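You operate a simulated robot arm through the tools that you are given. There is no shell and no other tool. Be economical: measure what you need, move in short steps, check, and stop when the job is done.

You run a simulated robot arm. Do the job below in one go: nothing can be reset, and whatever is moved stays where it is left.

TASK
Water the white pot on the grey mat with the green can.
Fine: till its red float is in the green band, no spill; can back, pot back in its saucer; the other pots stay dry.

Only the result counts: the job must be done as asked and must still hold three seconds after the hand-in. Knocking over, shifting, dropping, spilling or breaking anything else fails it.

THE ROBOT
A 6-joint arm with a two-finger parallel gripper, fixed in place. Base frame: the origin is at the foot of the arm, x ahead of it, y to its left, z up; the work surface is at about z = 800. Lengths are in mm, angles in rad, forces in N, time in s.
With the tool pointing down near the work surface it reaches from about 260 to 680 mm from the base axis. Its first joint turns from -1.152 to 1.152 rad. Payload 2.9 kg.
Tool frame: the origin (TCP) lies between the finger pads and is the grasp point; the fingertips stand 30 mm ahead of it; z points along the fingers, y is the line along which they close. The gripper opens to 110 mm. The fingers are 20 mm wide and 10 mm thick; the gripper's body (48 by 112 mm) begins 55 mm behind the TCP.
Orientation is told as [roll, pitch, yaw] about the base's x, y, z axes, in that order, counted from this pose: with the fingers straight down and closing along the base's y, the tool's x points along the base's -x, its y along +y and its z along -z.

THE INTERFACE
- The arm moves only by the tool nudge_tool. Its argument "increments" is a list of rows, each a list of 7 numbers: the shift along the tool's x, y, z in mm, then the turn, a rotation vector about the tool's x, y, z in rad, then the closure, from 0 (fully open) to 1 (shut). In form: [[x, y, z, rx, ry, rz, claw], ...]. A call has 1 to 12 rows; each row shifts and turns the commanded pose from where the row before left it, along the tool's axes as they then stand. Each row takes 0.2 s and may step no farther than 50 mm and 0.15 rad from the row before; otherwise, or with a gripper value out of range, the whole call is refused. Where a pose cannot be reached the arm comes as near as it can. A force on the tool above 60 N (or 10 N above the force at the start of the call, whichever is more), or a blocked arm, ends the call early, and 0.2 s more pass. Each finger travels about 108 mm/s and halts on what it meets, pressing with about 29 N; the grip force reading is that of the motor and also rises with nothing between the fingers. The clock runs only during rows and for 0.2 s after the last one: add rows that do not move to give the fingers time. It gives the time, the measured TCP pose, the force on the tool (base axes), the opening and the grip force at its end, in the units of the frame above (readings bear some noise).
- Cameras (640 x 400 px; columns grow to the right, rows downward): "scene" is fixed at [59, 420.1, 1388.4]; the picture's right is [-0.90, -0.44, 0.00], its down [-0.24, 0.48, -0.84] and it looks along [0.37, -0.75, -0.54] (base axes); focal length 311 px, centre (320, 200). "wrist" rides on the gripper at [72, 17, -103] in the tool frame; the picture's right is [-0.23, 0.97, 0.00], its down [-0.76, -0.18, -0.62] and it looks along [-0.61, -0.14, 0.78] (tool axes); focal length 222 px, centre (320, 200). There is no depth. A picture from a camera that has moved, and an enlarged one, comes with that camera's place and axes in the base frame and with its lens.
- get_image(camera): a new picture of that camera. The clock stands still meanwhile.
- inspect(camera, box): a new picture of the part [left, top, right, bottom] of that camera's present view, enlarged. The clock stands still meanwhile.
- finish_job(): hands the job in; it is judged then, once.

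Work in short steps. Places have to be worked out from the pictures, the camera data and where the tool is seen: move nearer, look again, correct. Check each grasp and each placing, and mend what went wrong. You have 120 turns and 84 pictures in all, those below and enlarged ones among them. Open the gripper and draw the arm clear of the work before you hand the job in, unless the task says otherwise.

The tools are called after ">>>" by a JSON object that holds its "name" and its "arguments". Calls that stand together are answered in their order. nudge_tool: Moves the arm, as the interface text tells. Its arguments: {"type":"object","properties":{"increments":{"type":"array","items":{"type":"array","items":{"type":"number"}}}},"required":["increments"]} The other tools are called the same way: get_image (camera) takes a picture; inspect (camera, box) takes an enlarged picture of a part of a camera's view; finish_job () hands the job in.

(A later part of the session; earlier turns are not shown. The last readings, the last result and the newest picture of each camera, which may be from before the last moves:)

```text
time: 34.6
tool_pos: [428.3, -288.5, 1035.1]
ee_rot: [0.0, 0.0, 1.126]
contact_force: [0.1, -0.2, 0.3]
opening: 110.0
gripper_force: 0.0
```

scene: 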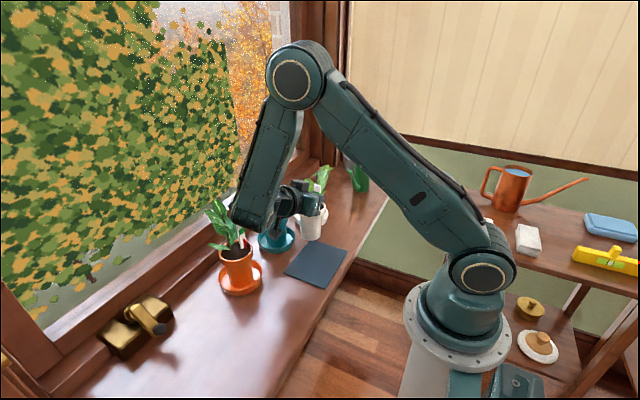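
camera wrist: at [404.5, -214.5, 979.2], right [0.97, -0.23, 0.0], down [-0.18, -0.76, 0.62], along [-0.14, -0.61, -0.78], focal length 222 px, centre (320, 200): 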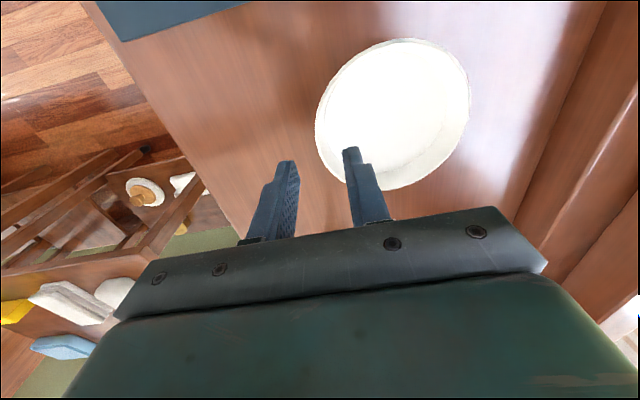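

I finish the yaw so the closing axis is square to the spout, then go above the can to look.

>>> {"name": "nudge_tool", "arguments": {"increments": [[0, 0, 0, 0, 0, -0.112, 0], [0, 0, 0, 0, 0, -0.112, 0], [0, 0, 0, 0, 0, -0.112, 0], [40.5, 7.6, 0, 0, 0, 0, 0], [40.5, 7.6, 0, 0, 0, 0, 0], [40.5, 7.6, 0, 0, 0, 0, 0], [40.5, 7.6, 0, 0, 0, 0, 0], [40.5, 7.6, 0, 0, 0, 0, 0], [40.5, 7.6, 0, 0, 0, 0, 0], [0, 0, 0, 0, 0, 0, 0]]}}

>>> {"name": "get_image", "arguments": {"camera": "wrist"}}

>>> {"name": "inspect", "arguments": {"camera": "scene", "box": [300, 110, 420, 200]}}

```text
time: 36.8
tool_pos: [353.7, -524.1, 1035.6]
ee_rot: [0.002, -0.001, 1.459]
contact_force: [1.1, -0.3, -0.7]
opening: 110.1
gripper_force: 0.1
```

```text
39 pictures are left
camera wrist: at [330.1, -596.2, 1138.4], right [-0.94, 0.33, 0.0], down [0.26, 0.74, 0.62], along [0.21, 0.59, -0.78], focal length 222 px, centre (320, 200)
```

wrist: 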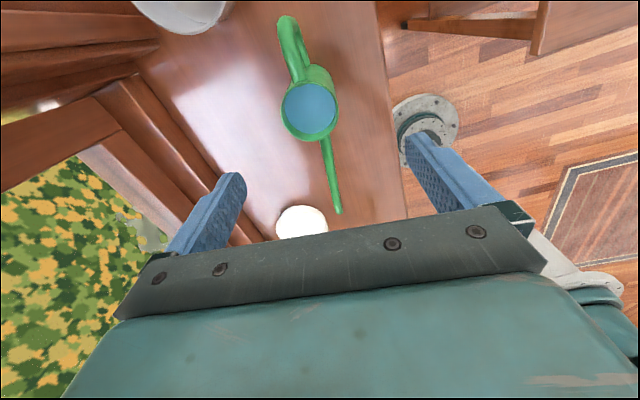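

```text
4.44 times, centred on (360, 155) of scene
camera zoom: at [59.0, 420.1, 1388.4], right [-0.9, -0.44, 0.0], down [-0.24, 0.48, -0.84], along [0.37, -0.75, -0.54], focal length 1381 px, centre (142, 400)
```

zoom: 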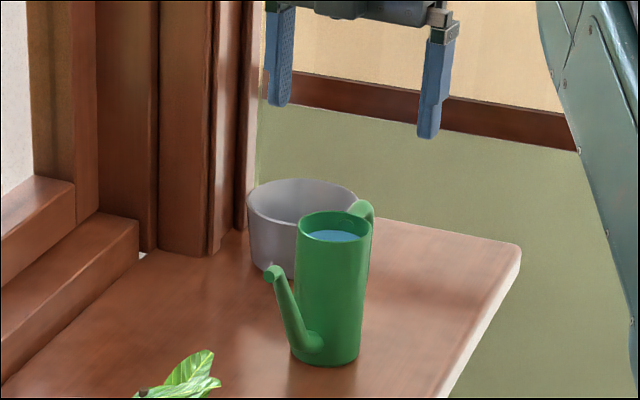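

Triangulation puts the can at about (361,−542), rim z≈909, spout tip ≈(367,−418,930). I centre over it, lower until the tips are just above the rim, and check.

>>> {"name": "nudge_tool", "arguments": {"increments": [[17.4, -8.4, 0, 0, 0, -0.05, 0], [0, 0, 40, 0, 0, 0, 0], [0, 0, 32, 0, 0, 0, 0], [0, 0, 0, 0, 0, 0, 0]]}}

>>> {"name": "get_image", "arguments": {"camera": "wrist"}}

>>> {"name": "inspect", "arguments": {"camera": "scene", "box": [300, 110, 420, 200]}}

```text
time: 37.8
tool_pos: [361.6, -543.6, 963.0]
ee_rot: [0.0, 0.001, 1.51]
contact_force: [-0.3, -0.8, 0.1]
opening: 110.0
gripper_force: 0.2
```

```text
37 pictures are left
camera wrist: at [341.4, -615.5, 1065.9], right [-0.96, 0.29, 0.0], down [0.23, 0.75, 0.62], along [0.18, 0.6, -0.78], focal length 222 px, centre (320, 200)
```

wrist: 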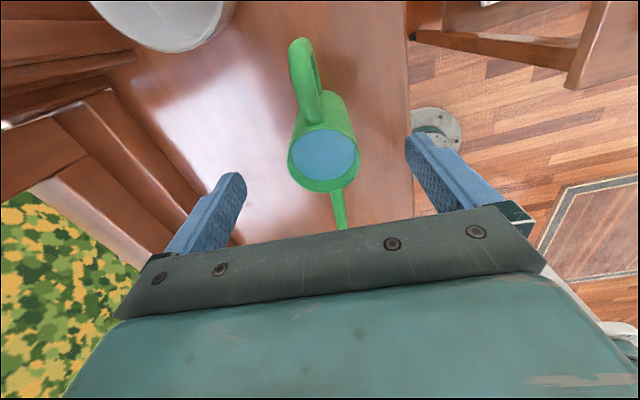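

```text
4.44 times, centred on (360, 155) of scene
camera zoom: at [59.0, 420.1, 1388.4], right [-0.9, -0.44, 0.0], down [-0.24, 0.48, -0.84], along [0.37, -0.75, -0.54], focal length 1381 px, centre (142, 400)
```

zoom: 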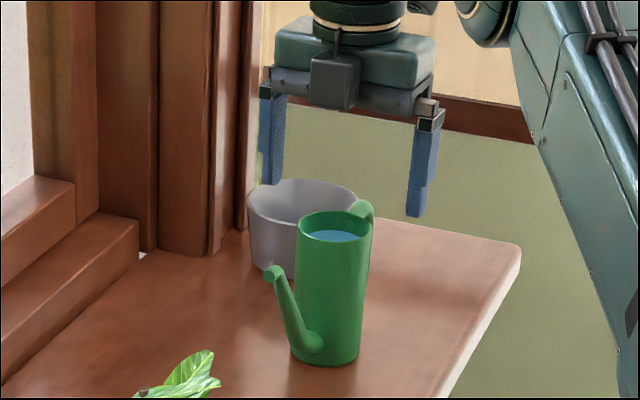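

Can axis confirmed at ≈(361,−545), rim ≈915, centred between the fingers. I descend to TCP z≈880 and close.

>>> {"name": "nudge_tool", "arguments": {"increments": [[0, 0, 30, 0, 0, 0, 0], [0, 0, 30, 0, 0, 0, 0], [0, 0, 23, 0, 0, 0, 0], [0, 0, 0, 0, 0, 0, 0.3], [0, 0, 0, 0, 0, 0, 0.42], [0, 0, 0, 0, 0, 0, 1], [0, 0, 0, 0, 0, 0, 1]]}}

>>> {"name": "get_image", "arguments": {"camera": "wrist"}}

>>> {"name": "inspect", "arguments": {"camera": "scene", "box": [300, 110, 420, 200]}}

```text
time: 39.4
tool_pos: [361.8, -543.1, 878.6]
ee_rot: [0.003, 0.001, 1.507]
contact_force: [-0.7, -0.3, -0.4]
opening: 57.2
gripper_force: 29.1
```

```text
35 pictures are left
camera wrist: at [341.5, -615.8, 981.8], right [-0.96, 0.29, 0.0], down [0.23, 0.75, 0.62], along [0.18, 0.6, -0.78], focal length 222 px, centre (320, 200)
```

wrist: 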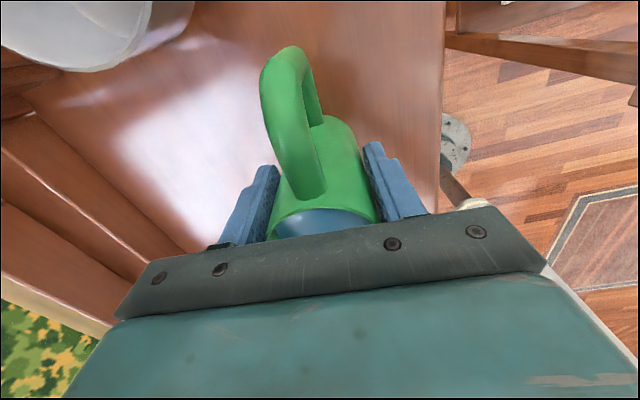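

```text
4.44 times, centred on (360, 155) of scene
camera zoom: at [59.0, 420.1, 1388.4], right [-0.9, -0.44, 0.0], down [-0.24, 0.48, -0.84], along [0.37, -0.75, -0.54], focal length 1381 px, centre (142, 400)
```

zoom: 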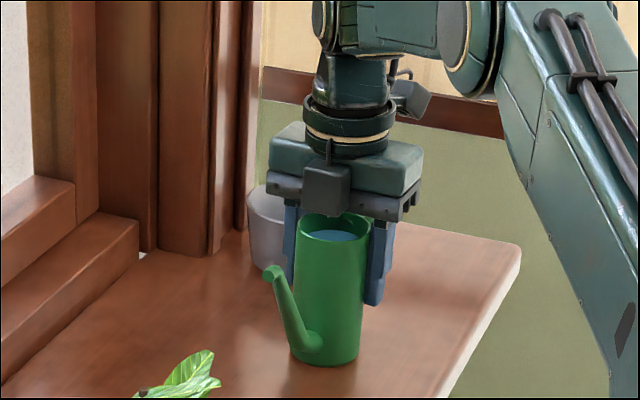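

Gripped at 57 mm. I lift the can 40 mm and check that it doesn't slip.

>>> {"name": "nudge_tool", "arguments": {"increments": [[0, 0, -5, 0, 0, 0, 1], [0, 0, -15, 0, 0, 0, 1], [0, 0, -20, 0, 0, 0, 1], [0, 0, 0, 0, 0, 0, 1], [0, 0, 0, 0, 0, 0, 1]]}}

>>> {"name": "inspect", "arguments": {"camera": "scene", "box": [300, 110, 420, 200]}}

```text
time: 40.6
tool_pos: [360.4, -544.6, 919.5]
ee_rot: [0.001, 0.0, 1.507]
contact_force: [-0.3, 1.0, -3.8]
opening: 57.3
gripper_force: 29.8
```

```text
4.44 times, centred on (360, 155) of scene
camera zoom: at [59.0, 420.0, 1388.4], right [-0.9, -0.44, 0.0], down [-0.24, 0.48, -0.84], along [0.37, -0.75, -0.54], focal length 1381 px, centre (142, 400)
```

zoom: 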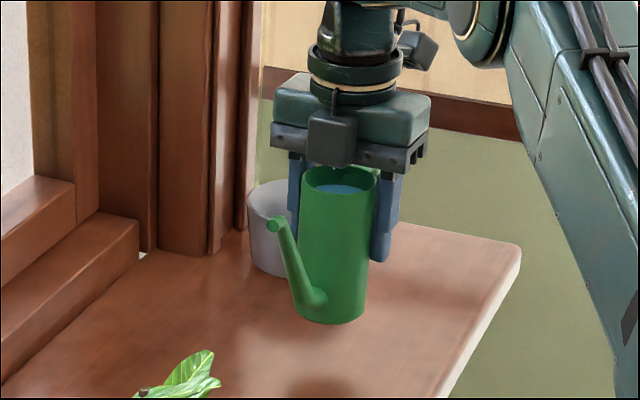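

It holds (≈0.4 kg). I rise and carry it inward, keeping it upright and moderate in speed.

>>> {"name": "nudge_tool", "arguments": {"increments": [[0, 0, -15, 0, 0, 0, 1], [0, 0, -30, 0, 0, 0, 1], [0, 0, -30, 0, 0, 0, 1], [-12, -0.9, -15, 0, 0, 0, 1], [-24.5, -0.9, -15, 0, 0, 0, 1], [-24.5, -0.9, -15, 0, 0, 0, 1], [-24.5, -0.9, -15, 0, 0, 0, 1], [-24.5, -0.9, -15, 0, 0, 0, 1], [-24.5, -0.9, -15, 0, 0, 0, 1], [-24.5, -0.9, -15, 0, 0, 0, 1], [-24.5, -0.9, -15, 0, 0, 0, 1], [-12, 0, -5, 0, 0, 0, 1]]}}

```text
time: 43.2
tool_pos: [381.2, -348.4, 1122.8]
ee_rot: [-0.002, 0.0, 1.508]
contact_force: [-0.7, -0.4, -5.0]
opening: 57.2
gripper_force: 29.4
```

I rotate the can in place (yaw towards −π/2) high above the plants, so I can pour from the +y side where leaves and gauge leave room.

>>> {"name": "nudge_tool", "arguments": {"increments": [[0, 0, 0, 0, 0, 0.07, 1], [0, 0, 0, 0, 0, 0.14, 1], [0, 0, 0, 0, 0, 0.14, 1], [0, 0, 0, 0, 0, 0.14, 1], [0, 0, 0, 0, 0, 0.14, 1], [0, 0, 0, 0, 0, 0.14, 1], [0, 0, 0, 0, 0, 0.14, 1], [0, 0, 0, 0, 0, 0.14, 1], [0, 0, 0, 0, 0, 0.14, 1], [0, 0, 0, 0, 0, 0.14, 1], [0, 0, 0, 0, 0, 0.14, 1], [0, 0, 0, 0, 0, 0.14, 1]]}}

>>> {"name": "nudge_tool", "arguments": {"increments": [[0, 0, 0, 0, 0, 0.14, 1], [0, 0, 0, 0, 0, 0.14, 1], [0, 0, 0, 0, 0, 0.14, 1], [0, 0, 0, 0, 0, 0.14, 1], [0, 0, 0, 0, 0, 0.14, 1], [0, 0, 0, 0, 0, 0.14, 1], [0, 0, 0, 0, 0, 0.14, 1], [0, 0, 0, 0, 0, 0.14, 1], [0, 0, 0, 0, 0, 0.14, 1], [0, 0, 0, 0, 0, 0.14, 1], [0, 0, 0, 0, 0, 0.068, 1]]}}

>>> {"name": "get_image", "arguments": {"camera": "scene"}}

```text
time: 45.8
tool_pos: [380.4, -349.4, 1120.0]
ee_rot: [0.001, 0.004, -0.104]
contact_force: [-0.1, -0.5, -3.7]
opening: 57.2
gripper_force: 29.2
```

```text
time: 48.2
tool_pos: [380.9, -350.4, 1119.2]
ee_rot: [0.0, 0.001, -1.571]
contact_force: [0.8, 0.4, -4.4]
opening: 57.5
gripper_force: 29.5
```

```text
32 pictures are left
```

scene: 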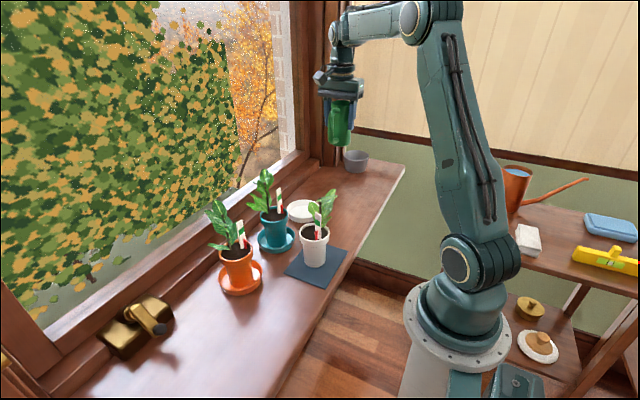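

Spout now points to −y. I carry the can across, above the plants, to the +y side of the white pot.

>>> {"name": "nudge_tool", "arguments": {"increments": [[17, -1.7, -2, 0, 0, 0, 1], [34, -3.3, -2, 0, 0, 0, 1], [34, -3.3, -2, 0, 0, 0, 1], [34, -3.3, -2, 0, 0, 0, 1], [34, -3.3, -2, 0, 0, 0, 1], [34, -3.3, 0, 0, 0, 0, 1], [34, -3.3, 0, 0, 0, 0, 1], [34, -3.3, 0, 0, 0, 0, 1], [34, -3.3, 0, 0, 0, 0, 1], [34, -3.3, 0, 0, 0, 0, 1], [34, -3.3, 0, 0, 0, 0, 1], [17, -1.7, 0, 0, 0, 0, 1]]}}

>>> {"name": "get_image", "arguments": {"camera": "scene"}}

>>> {"name": "get_image", "arguments": {"camera": "wrist"}}

```text
time: 50.8
tool_pos: [345.2, 26.4, 1129.3]
ee_rot: [-0.001, 0.0, -1.568]
contact_force: [-0.9, 0.0, -4.2]
opening: 57.3
gripper_force: 28.8
```

```text
31 pictures are left
```

scene: 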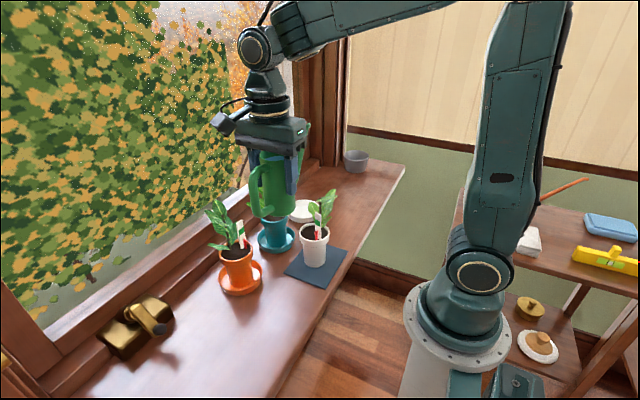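

```text
30 pictures are left
camera wrist: at [362.5, 97.2, 1232.6], right [0.97, -0.23, 0.0], down [-0.18, -0.76, 0.62], along [-0.14, -0.61, -0.78], focal length 222 px, centre (320, 200)
```

wrist: 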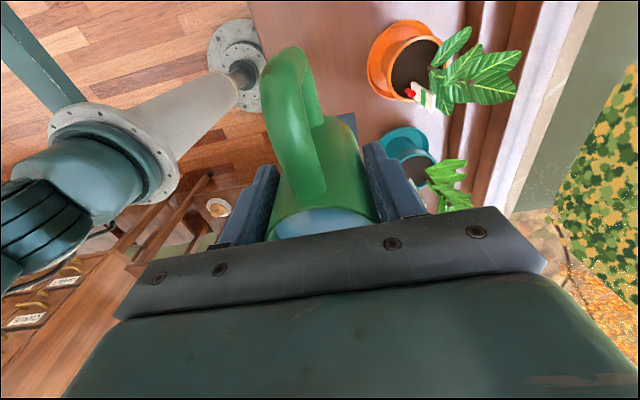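

The can is held level. I back off a little in +y, then descend so the spout tip is beside the pot at about rim+50 mm.

>>> {"name": "nudge_tool", "arguments": {"increments": [[39, 5, 0, 0, 0, 0, 1], [0, 0, 30, 0, 0, 0, 1], [0, 0, 45, 0, 0, 0, 1], [0, 0, 45, 0, 0, 0, 1], [0, 0, 45, 0, 0, 0, 1], [0, 0, 45, 0, 0, 0, 1], [0, 0, 23, 0, 0, 0, 1], [0, 0, 0, 0, 0, 0, 1]]}}

>>> {"name": "inspect", "arguments": {"camera": "scene", "box": [200, 110, 400, 310]}}

```text
time: 52.6
tool_pos: [351.1, 63.8, 895.5]
ee_rot: [-0.001, 0.001, -1.57]
contact_force: [0.2, 0.3, -3.4]
opening: 57.2
gripper_force: 28.4
```

```text
2.00 times, centred on (300, 210) of scene
camera zoom: at [59.0, 420.1, 1388.4], right [-0.9, -0.44, 0.0], down [-0.24, 0.48, -0.84], along [0.37, -0.75, -0.54], focal length 622 px, centre (360, 180)
```

zoom: 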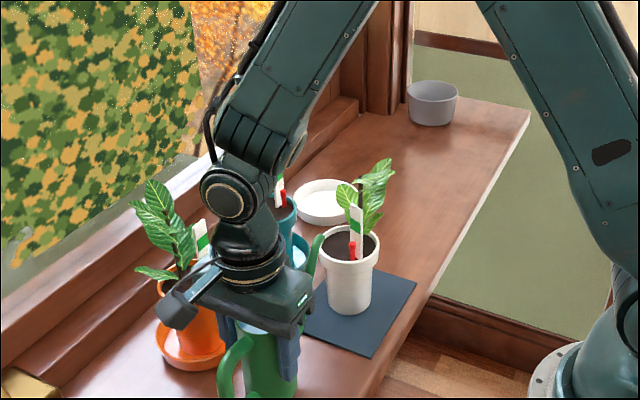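

Tip is at roughly (351,−64,948), pot rim centre about (342,−128). I move 34 mm forward and tilt to ~12°, then check stream and float.

>>> {"name": "nudge_tool", "arguments": {"increments": [[-17, 0, 0, 0, 0, 0, 1], [-17, 0, 0, 0, 0, 0, 1], [0, 0, 0, 0, 0.07, 0, 1], [0, 0, 0, 0, 0.07, 0, 1], [0, 0, 0, 0, 0.07, 0, 1]]}}

>>> {"name": "inspect", "arguments": {"camera": "scene", "box": [270, 160, 370, 260]}}

```text
time: 53.8
tool_pos: [349.4, 30.7, 897.6]
ee_rot: [0.001, 0.211, -1.566]
contact_force: [1.6, 7.5, 6.3]
opening: 57.1
gripper_force: 29.1
```

```text
4.00 times, centred on (320, 210) of scene
camera zoom: at [58.9, 420.4, 1388.3], right [-0.9, -0.44, 0.0], down [-0.24, 0.48, -0.84], along [0.37, -0.75, -0.54], focal length 1243 px, centre (320, 160)
```

zoom: 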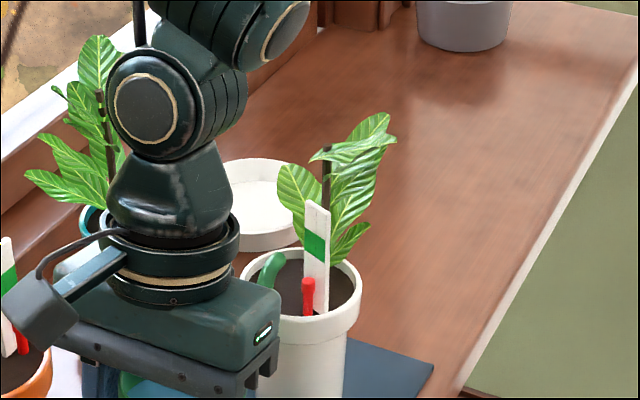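

The force jump shows the spout's underside touches the pot rim. I lift 20 mm and back off 6 mm at this tilt.

>>> {"name": "nudge_tool", "arguments": {"increments": [[2.1, 0, -9.8, 0, 0, 0, 1], [2.1, 0, -9.8, 0, 0, 0, 1], [5.9, 0, 1.3, 0, 0, 0, 1], [0, 0, 0, 0, 0, 0, 1]]}}

>>> {"name": "inspect", "arguments": {"camera": "scene", "box": [270, 160, 370, 260]}}

>>> {"name": "get_image", "arguments": {"camera": "wrist"}}

```text
time: 54.8
tool_pos: [349.8, 36.1, 917.8]
ee_rot: [-0.001, 0.209, -1.57]
contact_force: [0.2, 0.5, -4.9]
opening: 56.6
gripper_force: 29.2
```

```text
4.00 times, centred on (320, 210) of scene
camera zoom: at [59.0, 420.1, 1388.4], right [-0.9, -0.44, 0.0], down [-0.24, 0.48, -0.84], along [0.37, -0.75, -0.54], focal length 1243 px, centre (320, 160)
```

zoom: 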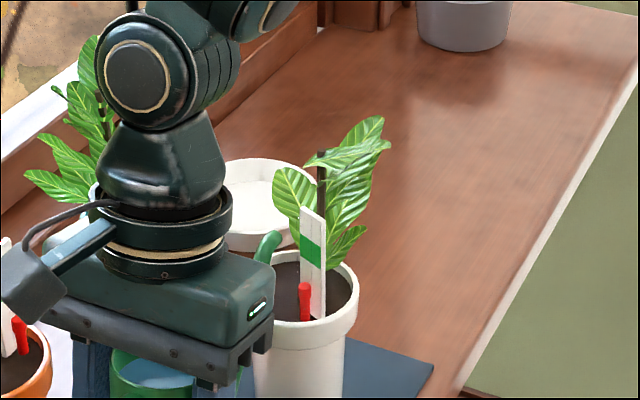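

```text
26 pictures are left
camera wrist: at [367.1, 84.2, 1032.3], right [0.97, -0.22, -0.05], down [-0.18, -0.88, 0.45], along [-0.14, -0.43, -0.89], focal length 222 px, centre (320, 200)
```

wrist: 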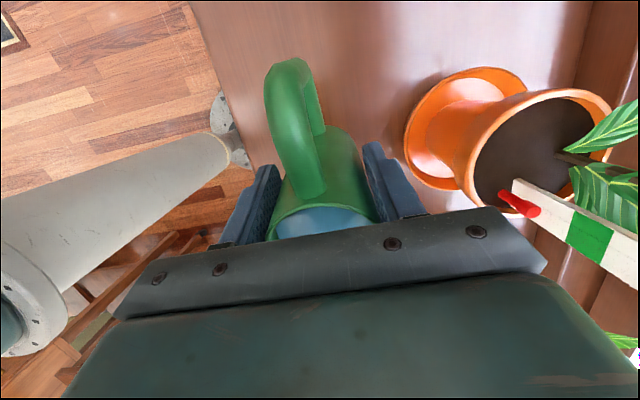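

Contact is gone and the tip is about 25 mm inside towards +y of the pot centre, ~55 mm above the rim. I tilt further to 0.30 rad and look for flow.

>>> {"name": "nudge_tool", "arguments": {"increments": [[0, 0, 0, 0, 0.045, 0, 1], [0, 0, 0, 0, 0.045, 0, 1]]}}

>>> {"name": "inspect", "arguments": {"camera": "scene", "box": [270, 190, 350, 260]}}

```text
time: 55.4
tool_pos: [350.5, 35.3, 916.3]
ee_rot: [-0.003, 0.298, -1.568]
contact_force: [0.4, 0.5, -3.5]
opening: 56.8
gripper_force: 28.5
```

```text
5.71 times, centred on (310, 225) of scene
camera zoom: at [59.0, 420.1, 1388.4], right [-0.9, -0.44, 0.0], down [-0.24, 0.48, -0.84], along [0.37, -0.75, -0.54], focal length 1776 px, centre (377, 57)
```

zoom: 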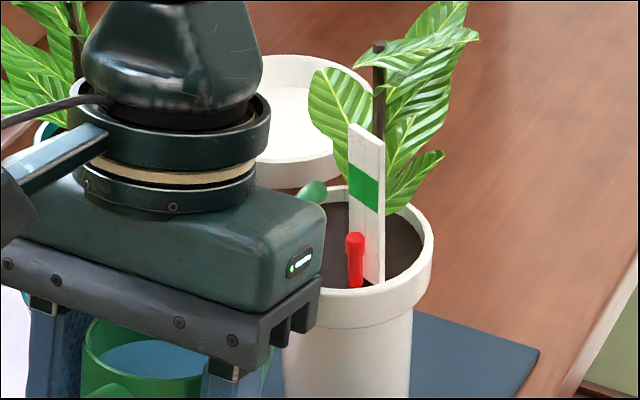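

No flow yet; I nudge 5 mm further over the pot, raise 6 mm, and tilt to 0.38.

>>> {"name": "nudge_tool", "arguments": {"increments": [[-3, 0, -7.2, 0, 0, 0, 1], [0, 0, 0, 0, 0.04, 0, 1], [0, 0, 0, 0, 0.04, 0, 1]]}}

>>> {"name": "inspect", "arguments": {"camera": "scene", "box": [270, 190, 350, 260]}}

```text
time: 56.2
tool_pos: [348.7, 30.8, 922.1]
ee_rot: [-0.002, 0.381, -1.568]
contact_force: [0.1, -0.4, -3.9]
opening: 56.8
gripper_force: 29.8
```

```text
5.71 times, centred on (310, 225) of scene
camera zoom: at [59.0, 420.1, 1388.4], right [-0.9, -0.44, 0.0], down [-0.24, 0.48, -0.84], along [0.37, -0.75, -0.54], focal length 1776 px, centre (377, 57)
```

zoom: 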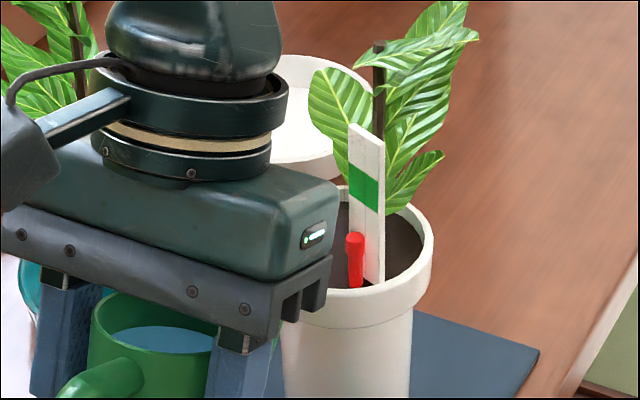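

Float unchanged. I raise 8 mm and tilt to 0.45.

>>> {"name": "nudge_tool", "arguments": {"increments": [[3, 0, -7.4, 0, 0.035, 0, 1], [0, 0, 0, 0, 0.035, 0, 1]]}}

>>> {"name": "inspect", "arguments": {"camera": "scene", "box": [270, 190, 350, 260]}}

```text
time: 56.8
tool_pos: [348.8, 32.0, 930.2]
ee_rot: [-0.001, 0.45, -1.569]
contact_force: [-0.1, 0.4, -3.9]
opening: 56.7
gripper_force: 29.0
```

```text
5.71 times, centred on (310, 225) of scene
camera zoom: at [59.0, 420.1, 1388.4], right [-0.9, -0.44, 0.0], down [-0.24, 0.48, -0.84], along [0.37, -0.75, -0.54], focal length 1776 px, centre (377, 57)
```

zoom: 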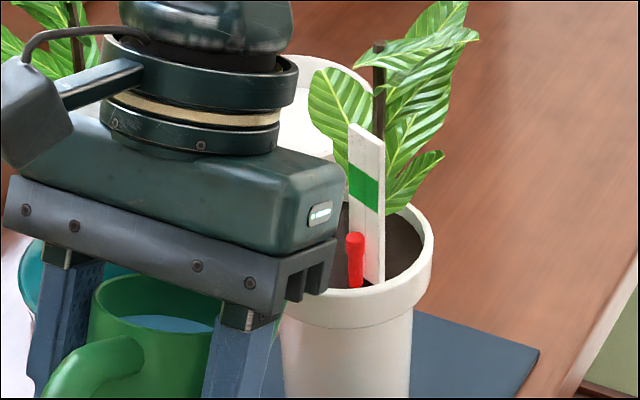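

Still no rise. I go to about 0.52 with 8 mm more height.

>>> {"name": "nudge_tool", "arguments": {"increments": [[3.5, 0, -7.2, 0, 0.035, 0, 1], [0, 0, 0, 0, 0.035, 0, 1]]}}

>>> {"name": "inspect", "arguments": {"camera": "scene", "box": [270, 190, 350, 260]}}

```text
time: 57.4
tool_pos: [348.7, 31.1, 939.4]
ee_rot: [-0.001, 0.522, -1.568]
contact_force: [0.0, -0.7, -4.4]
opening: 56.5
gripper_force: 29.3
```

```text
5.71 times, centred on (310, 225) of scene
camera zoom: at [59.0, 420.1, 1388.4], right [-0.9, -0.44, 0.0], down [-0.24, 0.48, -0.84], along [0.37, -0.75, -0.54], focal length 1776 px, centre (377, 57)
```

zoom: 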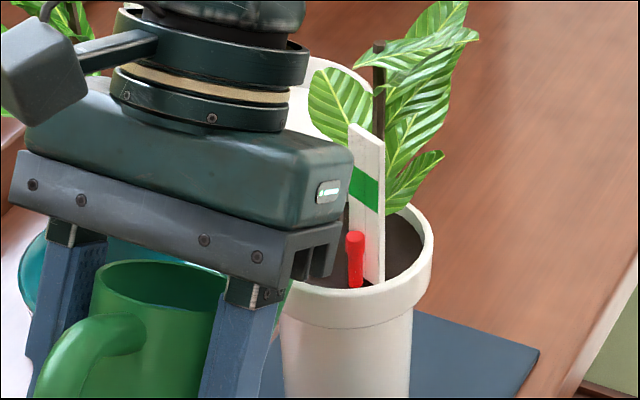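

I hold one step still and check both the float and the surroundings for a stream.

>>> {"name": "nudge_tool", "arguments": {"increments": [[0, 0, 0, 0, 0, 0, 1]]}}

>>> {"name": "inspect", "arguments": {"camera": "scene", "box": [240, 180, 360, 290]}}

>>> {"name": "get_image", "arguments": {"camera": "wrist"}}

```text
time: 57.8
tool_pos: [348.3, 30.4, 938.8]
ee_rot: [-0.001, 0.522, -1.569]
contact_force: [0.4, 0.7, -4.1]
opening: 56.5
gripper_force: 28.8
```

```text
3.64 times, centred on (300, 235) of scene
camera zoom: at [59.0, 420.1, 1388.4], right [-0.9, -0.44, 0.0], down [-0.24, 0.48, -0.84], along [0.37, -0.75, -0.54], focal length 1130 px, centre (393, 73)
```

zoom: 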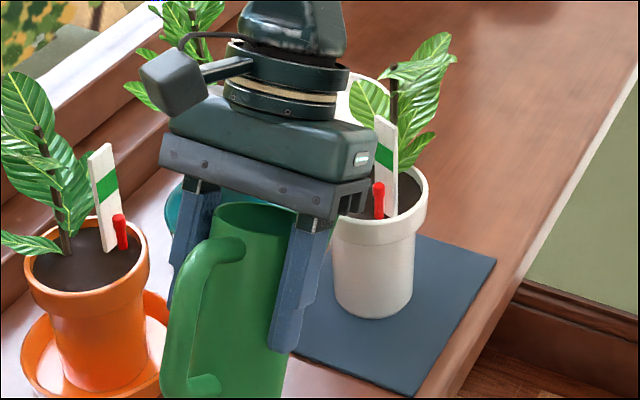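

```text
20 pictures are left
camera wrist: at [367.2, 41.8, 1063.6], right [0.97, -0.2, -0.11], down [-0.18, -0.97, 0.16], along [-0.14, -0.14, -0.98], focal length 222 px, centre (320, 200)
```

wrist: 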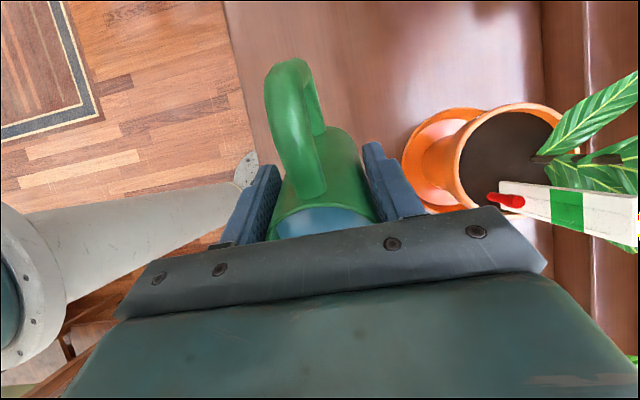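

The float hasn't moved and I see no water on mat or sill, so it isn't flowing yet. I tilt to 0.60, with 9 mm more height.

>>> {"name": "nudge_tool", "arguments": {"increments": [[4.5, 0, -7.8, 0, 0.04, 0, 1], [0, 0, 0, 0, 0.04, 0, 1]]}}

>>> {"name": "inspect", "arguments": {"camera": "scene", "box": [270, 190, 350, 260]}}

```text
time: 58.4
tool_pos: [348.5, 30.3, 946.9]
ee_rot: [-0.001, 0.599, -1.569]
contact_force: [-0.3, -0.7, -3.8]
opening: 56.7
gripper_force: 28.9
```

```text
5.71 times, centred on (310, 225) of scene
camera zoom: at [59.0, 420.1, 1388.4], right [-0.9, -0.44, 0.0], down [-0.24, 0.48, -0.84], along [0.37, -0.75, -0.54], focal length 1776 px, centre (377, 57)
```

zoom: 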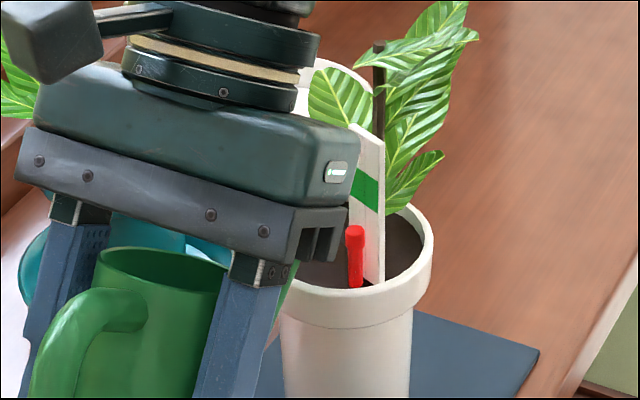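

The float has risen from 237 to 229 px: it is flowing. The knob needs to reach about 190 px; I hold for ~0.6 s.

>>> {"name": "nudge_tool", "arguments": {"increments": [[0, 0, 0, 0, 0, 0, 1], [0, 0, 0, 0, 0, 0, 1]]}}

>>> {"name": "inspect", "arguments": {"camera": "scene", "box": [270, 190, 350, 260]}}

```text
time: 59.0
tool_pos: [348.8, 31.6, 948.0]
ee_rot: [0.0, 0.6, -1.569]
contact_force: [-1.1, -0.1, -4.3]
opening: 56.4
gripper_force: 28.7
```

```text
5.71 times, centred on (310, 225) of scene
camera zoom: at [59.0, 420.1, 1388.4], right [-0.9, -0.44, 0.0], down [-0.24, 0.48, -0.84], along [0.37, -0.75, -0.54], focal length 1776 px, centre (377, 57)
```

zoom: 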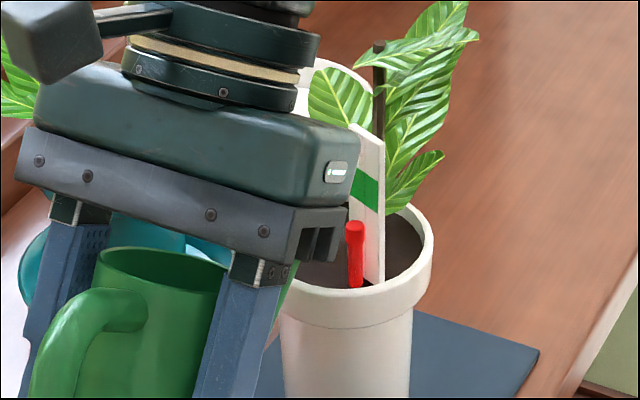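

Float at 223, rising ~11 px/s; I tilt slightly more (0.64, +5 mm) and hold about a second.

>>> {"name": "nudge_tool", "arguments": {"increments": [[2.8, 0, -4.1, 0, 0.04, 0, 1], [0, 0, 0, 0, 0, 0, 1], [0, 0, 0, 0, 0, 0, 1], [0, 0, 0, 0, 0, 0, 1]]}}

>>> {"name": "inspect", "arguments": {"camera": "scene", "box": [270, 190, 350, 260]}}

```text
time: 60.0
tool_pos: [348.8, 29.1, 950.6]
ee_rot: [-0.002, 0.641, -1.569]
contact_force: [0.2, 0.0, -3.6]
opening: 56.5
gripper_force: 28.9
```

```text
5.71 times, centred on (310, 225) of scene
camera zoom: at [59.0, 420.1, 1388.4], right [-0.9, -0.44, 0.0], down [-0.24, 0.48, -0.84], along [0.37, -0.75, -0.54], focal length 1776 px, centre (377, 57)
```

zoom: 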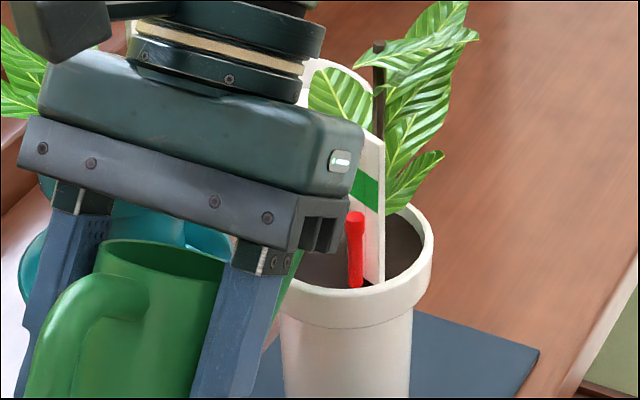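

Float at 212. I tilt to 0.68 (+5 mm) and hold about another second.

>>> {"name": "nudge_tool", "arguments": {"increments": [[3, 0, -4, 0, 0.04, 0, 1], [0, 0, 0, 0, 0, 0, 1], [0, 0, 0, 0, 0, 0, 1], [0, 0, 0, 0, 0, 0, 1]]}}

>>> {"name": "inspect", "arguments": {"camera": "scene", "box": [270, 190, 350, 260]}}

```text
time: 61.0
tool_pos: [348.3, 30.2, 956.9]
ee_rot: [-0.003, 0.68, -1.571]
contact_force: [0.0, 0.7, -3.1]
opening: 56.5
gripper_force: 29.0
```

```text
5.71 times, centred on (310, 225) of scene
camera zoom: at [59.0, 420.1, 1388.4], right [-0.9, -0.44, 0.0], down [-0.24, 0.48, -0.84], along [0.37, -0.75, -0.54], focal length 1776 px, centre (377, 57)
```

zoom: 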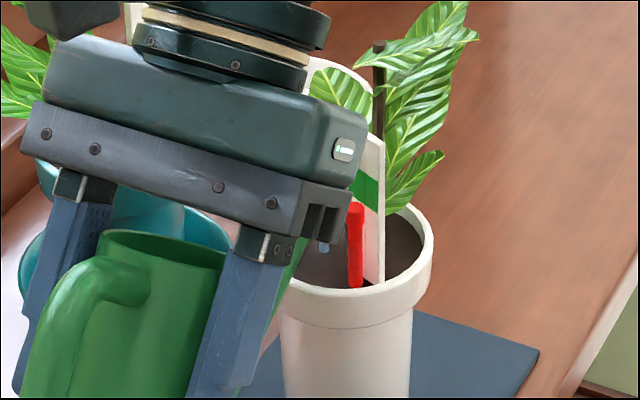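

The stream falls inside the pot and the float is at 202, just entering the band. I hold one more second.

>>> {"name": "nudge_tool", "arguments": {"increments": [[0, 0, 0, 0, 0.015, 0, 1], [0, 0, 0, 0, 0, 0, 1], [0, 0, 0, 0, 0, 0, 1], [0, 0, 0, 0, 0, 0, 1]]}}

>>> {"name": "inspect", "arguments": {"camera": "scene", "box": [270, 190, 350, 260]}}

```text
time: 62.0
tool_pos: [348.8, 30.3, 956.2]
ee_rot: [-0.001, 0.695, -1.569]
contact_force: [0.8, 0.8, -3.2]
opening: 56.3
gripper_force: 28.8
```

```text
5.71 times, centred on (310, 225) of scene
camera zoom: at [59.0, 420.1, 1388.4], right [-0.9, -0.44, 0.0], down [-0.24, 0.48, -0.84], along [0.37, -0.75, -0.54], focal length 1776 px, centre (377, 57)
```

zoom: 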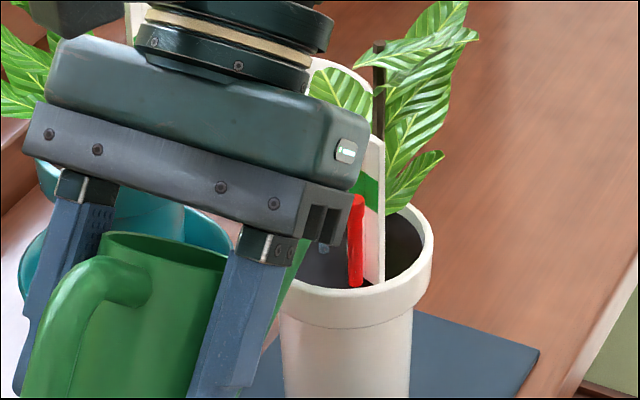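

Float at 195, in the band's lower half. I hold ~0.6 s more, then tilt back halfway (stops the flow) and check.

>>> {"name": "nudge_tool", "arguments": {"increments": [[0, 0, 0, 0, 0.02, 0, 1], [0, 0, 0, 0, 0, 0, 1], [0, 0, 0, 0, 0, 0, 1], [0, 0, 0, 0, -0.13, 0, 1], [0, 0, 0, 0, -0.14, 0, 1], [0, 0, 0, 0, -0.13, 0, 1], [0, 0, 0, 0, 0, 0, 1]]}}

>>> {"name": "inspect", "arguments": {"camera": "scene", "box": [270, 190, 350, 260]}}

```text
time: 63.6
tool_pos: [349.1, 29.8, 957.4]
ee_rot: [0.001, 0.313, -1.568]
contact_force: [0.6, -0.2, -3.5]
opening: 56.2
gripper_force: 28.9
```

```text
5.71 times, centred on (310, 225) of scene
camera zoom: at [59.0, 420.1, 1388.4], right [-0.9, -0.44, 0.0], down [-0.24, 0.48, -0.84], along [0.37, -0.75, -0.54], focal length 1776 px, centre (377, 57)
```

zoom: 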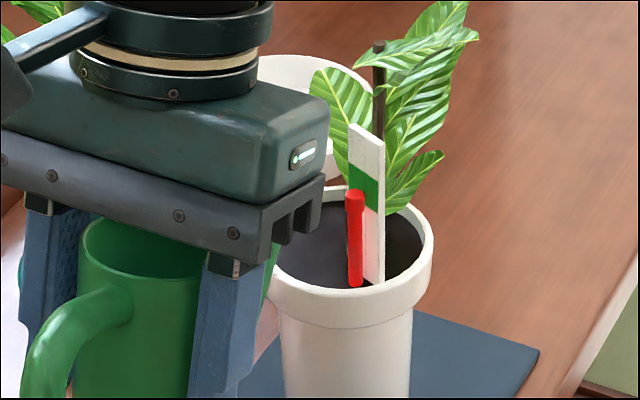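

The float's knob now sits in the green band. I back the can away, level it and rise.

>>> {"name": "nudge_tool", "arguments": {"increments": [[19, 0, 6.2, 0, 0, 0, 1], [19, 0, 6.2, 0, 0, 0, 1], [0, 0, 0, 0, -0.104, 0, 1], [0, 0, 0, 0, -0.104, 0, 1], [0, 0, 0, 0, -0.104, 0, 1], [0, 0, -30, 0, 0, 0, 1], [0, 0, -45, 0, 0, 0, 1], [0, 0, -45, 0, 0, 0, 1], [0, 0, -45, 0, 0, 0, 1], [0, 0, -15, 0, 0, 0, 1], [0, 0, 0, 0, 0, 0, 1]]}}

```text
time: 66.0
tool_pos: [350.4, 70.0, 1137.3]
ee_rot: [-0.001, 0.003, -1.57]
contact_force: [0.2, 0.4, -4.0]
opening: 56.3
gripper_force: 29.0
```

Level and clear. I carry the can back across above the plants.

>>> {"name": "nudge_tool", "arguments": {"increments": [[-20, 1.5, 0, 0, 0, 0, 1], [-36, 2.6, 0, 0, 0, 0, 1], [-38, 2.6, 0, 0, 0, 0, 1], [-38, 2.6, 0, 0, 0, 0, 1], [-38, 2.6, 0, 0, 0, 0, 1], [-38, 2.6, 0, 0, 0, 0, 1], [-38, 2.6, 0, 0, 0, 0, 1], [-38, 2.6, 0, 0, 0, 0, 1], [-38, 2.6, 0, 0, 0, 0, 1], [-38, 2.6, 0, 0, 0, 0, 1], [-36, 2.6, 0, 0, 0, 0, 1], [-24, 1.5, 0, 0, 0, 0, 1]]}}

>>> {"name": "nudge_tool", "arguments": {"increments": [[0, 0, 0, 0, 0, -0.07, 1], [0, 0, 0, 0, 0, -0.14, 1], [0, 0, 0, 0, 0, -0.14, 1], [0, 0, 0, 0, 0, -0.14, 1], [0, 0, 0, 0, 0, -0.14, 1], [0, 0, 0, 0, 0, -0.14, 1], [0, 0, 0, 0, 0, -0.14, 1], [0, 0, 0, 0, 0, -0.14, 1], [0, 0, 0, 0, 0, -0.14, 1], [0, 0, 0, 0, 0, -0.14, 1], [0, 0, 0, 0, 0, -0.14, 1], [0, 0, 0, 0, 0, -0.14, 1]]}}

>>> {"name": "nudge_tool", "arguments": {"increments": [[0, 0, 0, 0, 0, -0.14, 1], [0, 0, 0, 0, 0, -0.14, 1], [0, 0, 0, 0, 0, -0.14, 1], [0, 0, 0, 0, 0, -0.14, 1], [0, 0, 0, 0, 0, -0.14, 1], [0, 0, 0, 0, 0, -0.14, 1], [0, 0, 0, 0, 0, -0.14, 1], [0, 0, 0, 0, 0, -0.14, 1], [0, 0, 0, 0, 0, -0.14, 1], [0, 0, 0, 0, 0, -0.14, 1], [0, 0, 0, 0, 0, -0.09, 1]]}}

```text
time: 68.6
tool_pos: [379.1, -349.8, 1137.7]
ee_rot: [-0.002, 0.004, -1.568]
contact_force: [-0.6, -0.2, -3.2]
opening: 56.6
gripper_force: 28.9
```

```text
time: 71.2
tool_pos: [379.6, -349.2, 1136.4]
ee_rot: [0.002, 0.001, 0.044]
contact_force: [-0.3, 0.1, -4.4]
opening: 56.4
gripper_force: 28.9
```

```text
time: 73.6
tool_pos: [378.2, -350.5, 1136.5]
ee_rot: [0.003, -0.003, 1.533]
contact_force: [0.6, 0.5, -3.1]
opening: 56.0
gripper_force: 29.1
```

Now to the original can spot, TCP ≈ (358,−490); I stop a few mm above the sill and compare with the first picture.

>>> {"name": "nudge_tool", "arguments": {"increments": [[20, 2, 0, 0, 0, 0, 1], [40, 4.2, 0, 0, 0, 0, 1], [40, 4.2, 0, 0, 0, 0, 1], [40, 4.2, 0, 0, 0, 0, 1], [0, 0, 30, 0, 0, 0, 1], [0, 0, 45, 0, 0, 0, 1], [0, 0, 45, 0, 0, 0, 1], [0, 0, 45, 0, 0, 0, 1], [0, 0, 45, 0, 0, 0, 1], [0, 0, 30, 0, 0, 0, 1], [0, 0, 12, 0, 0, 0, 1], [0, 0, 0, 0, 0, 0, 1]]}}

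>>> {"name": "inspect", "arguments": {"camera": "scene", "box": [200, 130, 420, 300]}}

```text
time: 76.2
tool_pos: [358.6, -488.1, 885.4]
ee_rot: [0.002, -0.003, 1.532]
contact_force: [0.2, 0.7, -3.9]
opening: 56.5
gripper_force: 29.0
```

```text
2.35 times, centred on (310, 215) of scene
camera zoom: at [59.0, 420.1, 1388.4], right [-0.9, -0.44, 0.0], down [-0.24, 0.48, -0.84], along [0.37, -0.75, -0.54], focal length 731 px, centre (344, 165)
```

zoom: 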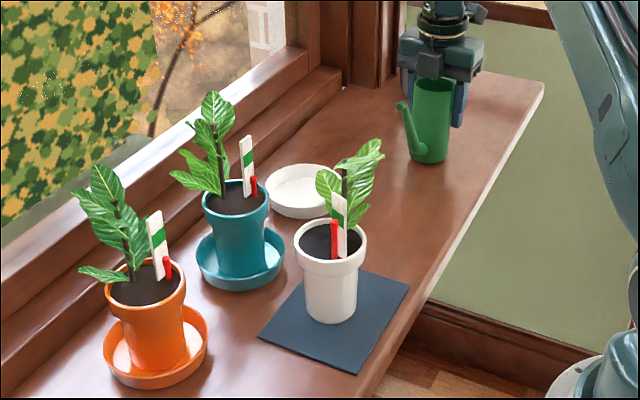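

The tip looks higher relative to the body than at first; the rim contact may have turned the can slightly in the grip. I zoom in to check its tilt.

>>> {"name": "inspect", "arguments": {"camera": "scene", "box": [310, 130, 410, 210]}}

```text
5.00 times, centred on (360, 170) of scene
camera zoom: at [59.0, 420.1, 1388.4], right [-0.9, -0.44, 0.0], down [-0.24, 0.48, -0.84], along [0.37, -0.75, -0.54], focal length 1554 px, centre (120, 350)
```

zoom: 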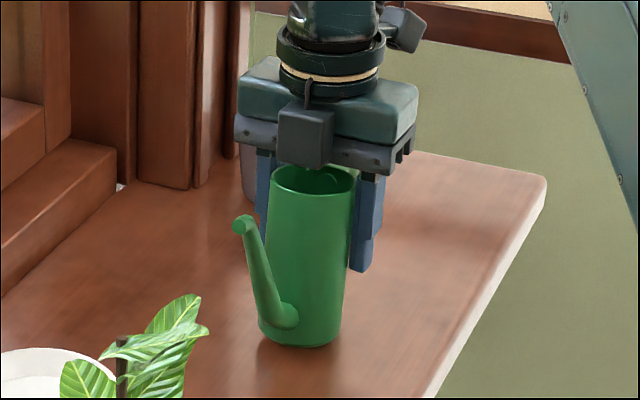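

The can is tilted back ~0.08 rad in the grip. I compensate by that tilt, trim yaw and y slightly, and lower until contact.

>>> {"name": "nudge_tool", "arguments": {"increments": [[3, 0, 0, 0, 0.08, 0, 1], [0, 0, 0, 0, 0, -0.03, 1], [0, 0, 3, 0, 0, 0, 1], [0, 0, 2, 0, 0, 0, 1], [0, 0, 0, 0, 0, 0, 1]]}}

```text
time: 77.4
tool_pos: [357.8, -493.2, 879.8]
ee_rot: [0.003, 0.077, 1.559]
contact_force: [-2.9, 3.2, 10.3]
opening: 56.4
gripper_force: 29.2
```

It stands on the sill. I release, rise clear of the can, level the tool and compare with the initial picture.

>>> {"name": "nudge_tool", "arguments": {"increments": [[0, 0, -1, 0, 0, 0, 0.9], [0, 0, 0, 0, 0, 0, 0.42], [0, 0, 0, 0, 0, 0, 0.3], [0, 0, 0, 0, 0, 0, 0.1], [0, 0, -20, 0, 0, 0, 0], [0, 0, -40, 0, 0, 0, 0], [0, 0, -45, 0, 0, 0, 0], [0, 0, -45, 0, -0.08, 0, 0], [0, 0, -45, 0, 0, 0, 0], [0, 0, -30, 0, 0, 0, 0]]}}

>>> {"name": "inspect", "arguments": {"camera": "scene", "box": [200, 130, 420, 300]}}

```text
time: 79.6
tool_pos: [357.0, -480.7, 1106.4]
ee_rot: [0.006, -0.005, 1.561]
contact_force: [0.3, 0.3, -0.5]
opening: 109.9
gripper_force: 0.0
```

```text
2.35 times, centred on (310, 215) of scene
camera zoom: at [59.0, 420.1, 1388.4], right [-0.9, -0.44, 0.0], down [-0.24, 0.48, -0.84], along [0.37, -0.75, -0.54], focal length 731 px, centre (344, 165)
```

zoom: 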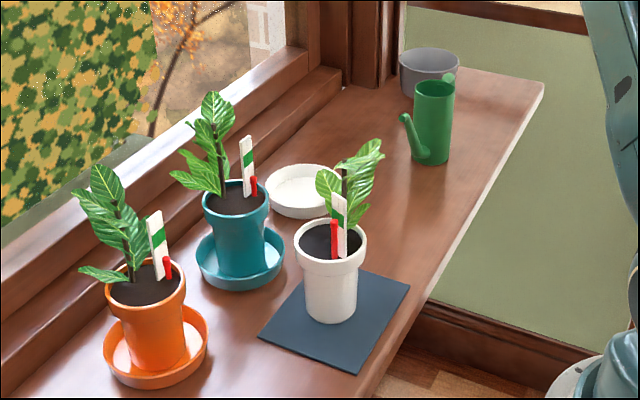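

The can stands exactly as at first. Next I'll regrip the pot on its body, below the collar, with the hand flipped (camera on top) and almost horizontal; I turn slightly and fly to the +y side of the mat.

>>> {"name": "nudge_tool", "arguments": {"increments": [[0, 0, 0, 0, 0, 0.118, 0], [-39, 5.5, 0, 0, 0, 0, 0], [-39, 5.5, 0, 0, 0, 0, 0], [-39, 5.5, 0, 0, 0, 0, 0], [-39, 5.5, 0, 0, 0, 0, 0], [-39, 5.5, 0, 0, 0, 0, 0], [-39, 5.5, 0, 0, 0, 0, 0], [-39, 5.5, 0, 0, 0, 0, 0], [-39, 5.5, 0, 0, 0, 0, 0], [-39, 5.5, 0, 0, 0, 0, 0], [-39, 5.5, 0, 0, 0, 0, 0], [-39, 5.5, 0, 0, 0, 0, 0]]}}

>>> {"name": "nudge_tool", "arguments": {"increments": [[0, 0, 45, 0, 0, 0, 0], [0, 0, 45, 0, 0, 0, 0], [0, 0, 45, 0, 0, 0, 0], [0, 0, 30, 0, 0, 0, 0], [0, 0, 0, 0, 0.14, 0, 0], [0, 0, 0, 0, 0.14, 0, 0], [0, 0, 0, 0, 0.14, 0, 0], [0, 0, 0, 0, 0.14, 0, 0], [0, 0, 0, 0, 0.14, 0, 0], [0, 0, 0, 0, 0.14, 0, 0], [0, 0, 0, 0, 0.14, 0, 0], [0, 0, 0, 0, 0, 0, 0]]}}

```text
time: 82.2
tool_pos: [355.7, -49.2, 1104.7]
ee_rot: [0.004, -0.004, 1.442]
contact_force: [0.2, 0.1, 0.1]
opening: 109.8
gripper_force: 0.1
```

```text
time: 84.8
tool_pos: [353.0, -47.3, 939.8]
ee_rot: [0.007, 0.979, 1.448]
contact_force: [0.5, 0.7, 0.4]
opening: 110.1
gripper_force: 0.1
```

Tilt is reachable. I finish to 1.4 rad and descend to z≈846 in front of the pot, then look.

>>> {"name": "nudge_tool", "arguments": {"increments": [[0, 0, 0, 0, 0.14, 0, 0], [0, 0, 0, 0, 0.14, 0, 0], [0, 0, 0, 0, 0.14, 0, 0], [-31, 0, 5.3, 0, 0, 0, 0], [-31, 0, 5.3, 0, 0, 0, 0], [-31, 0, 5.3, 0, 0, 0, 0], [0, 0, 0, 0, 0, 0, 0]]}}

>>> {"name": "get_image", "arguments": {"camera": "wrist"}}

```text
time: 86.4
tool_pos: [348.3, -48.7, 843.6]
ee_rot: [0.019, 1.397, 1.461]
contact_force: [0.4, -0.2, 0.9]
opening: 110.1
gripper_force: 0.0
out of reach, approached as far as the arm can: row 3
```

```text
10 pictures are left
camera wrist: at [344.2, 41.2, 932.1], right [-0.96, 0.16, -0.22], down [0.27, 0.72, -0.64], along [0.05, -0.68, -0.73], focal length 222 px, centre (320, 200)
```

wrist: 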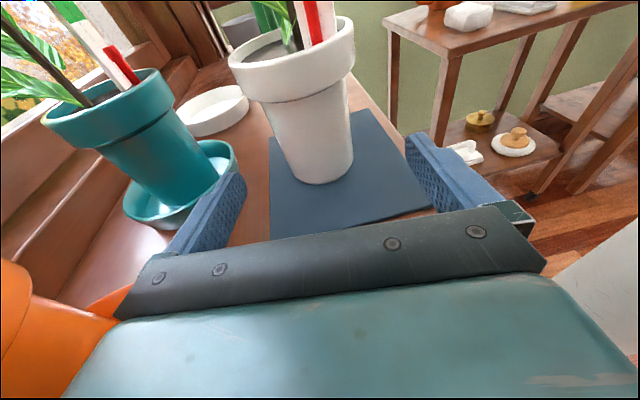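

The pot body is straight ahead at about (344,−121), collar above finger height. I advance 72 mm and close on the body below the collar.

>>> {"name": "nudge_tool", "arguments": {"increments": [[7, -1.8, 35.7, 0, 0, 0, 0], [7, -1.8, 35.7, 0, 0, 0, 0], [0, 0, 0, 0, 0, 0, 0], [0, 0, 0, 0, 0, 0, 0.3], [0, 0, 0, 0, 0, 0, 0.38], [0, 0, 0, 0, 0, 0, 1], [0, 0, 0, 0, 0, 0, 1]]}}

>>> {"name": "get_image", "arguments": {"camera": "wrist"}}

```text
time: 88.0
tool_pos: [341.6, -120.8, 844.3]
ee_rot: [0.017, 1.394, 1.462]
contact_force: [1.6, -2.0, -0.5]
opening: 59.4
gripper_force: 28.6
```

```text
9 pictures are left
camera wrist: at [338.3, -30.6, 932.3], right [-0.96, 0.16, -0.22], down [0.27, 0.72, -0.64], along [0.05, -0.68, -0.73], focal length 222 px, centre (320, 200)
```

wrist: 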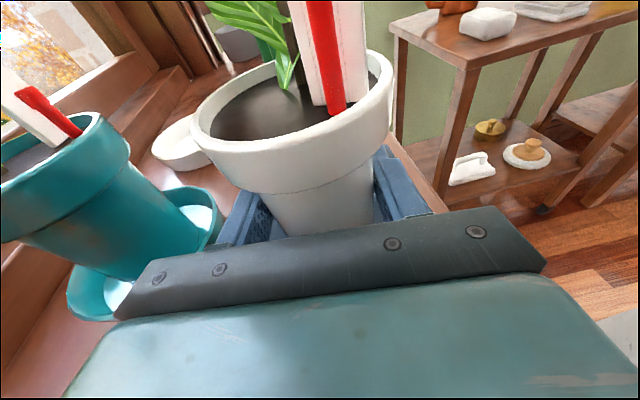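

Body gripped at 59.4 mm. I lift gently 95 mm and check the hold.

>>> {"name": "nudge_tool", "arguments": {"increments": [[9.9, 0, -1.7, 0, 0, 0, 1], [19.7, 0, -3.5, 0, 0, 0, 1], [25, 0, -4.3, 0, 0, 0, 1], [25, 0, -4.3, 0, 0, 0, 1], [14, 0, -2.4, 0, 0, 0, 1], [0, 0, 0, 0, 0, 0, 1]]}}

>>> {"name": "inspect", "arguments": {"camera": "scene", "box": [220, 130, 380, 270]}}

```text
time: 89.4
tool_pos: [342.3, -121.0, 939.4]
ee_rot: [0.026, 1.397, 1.466]
contact_force: [-1.0, 0.0, -4.6]
opening: 59.4
gripper_force: 28.8
```

```text
2.86 times, centred on (300, 200) of scene
camera zoom: at [59.0, 420.1, 1388.4], right [-0.9, -0.44, 0.0], down [-0.24, 0.48, -0.84], along [0.37, -0.75, -0.54], focal length 888 px, centre (377, 200)
```

zoom: 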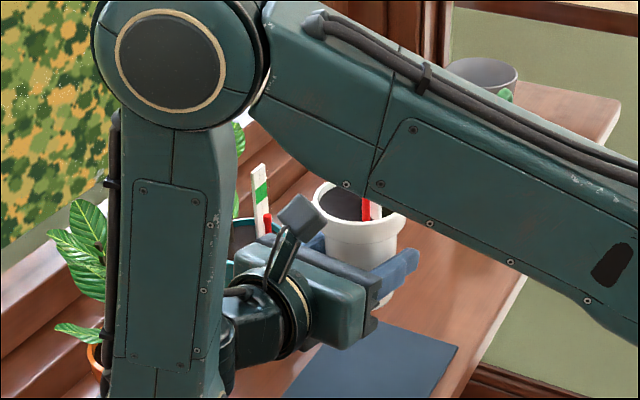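

The pot is held firmly and level. I carry it back along the earlier path, first half.

>>> {"name": "nudge_tool", "arguments": {"increments": [[2.8, -10.8, 16, 0.0561, 0, -0.0099, 1], [2.9, -9.8, 16.5, 0.0561, 0, -0.0099, 1], [3, -8.8, 17, 0.0561, 0, -0.0099, 1], [3.1, -7.8, 17.5, 0.0561, 0, -0.0099, 1], [3.1, -6.8, 17.9, 0.0561, 0, -0.0099, 1], [3.2, -5.8, 18.2, 0.0561, 0, -0.0099, 1], [0, 0, 0, 0, 0, 0, 1]]}}

```text
time: 91.0
tool_pos: [394.6, -226.9, 938.4]
ee_rot: [0.028, 1.397, 1.81]
contact_force: [1.0, 0.8, -5.3]
opening: 59.3
gripper_force: 29.0
```

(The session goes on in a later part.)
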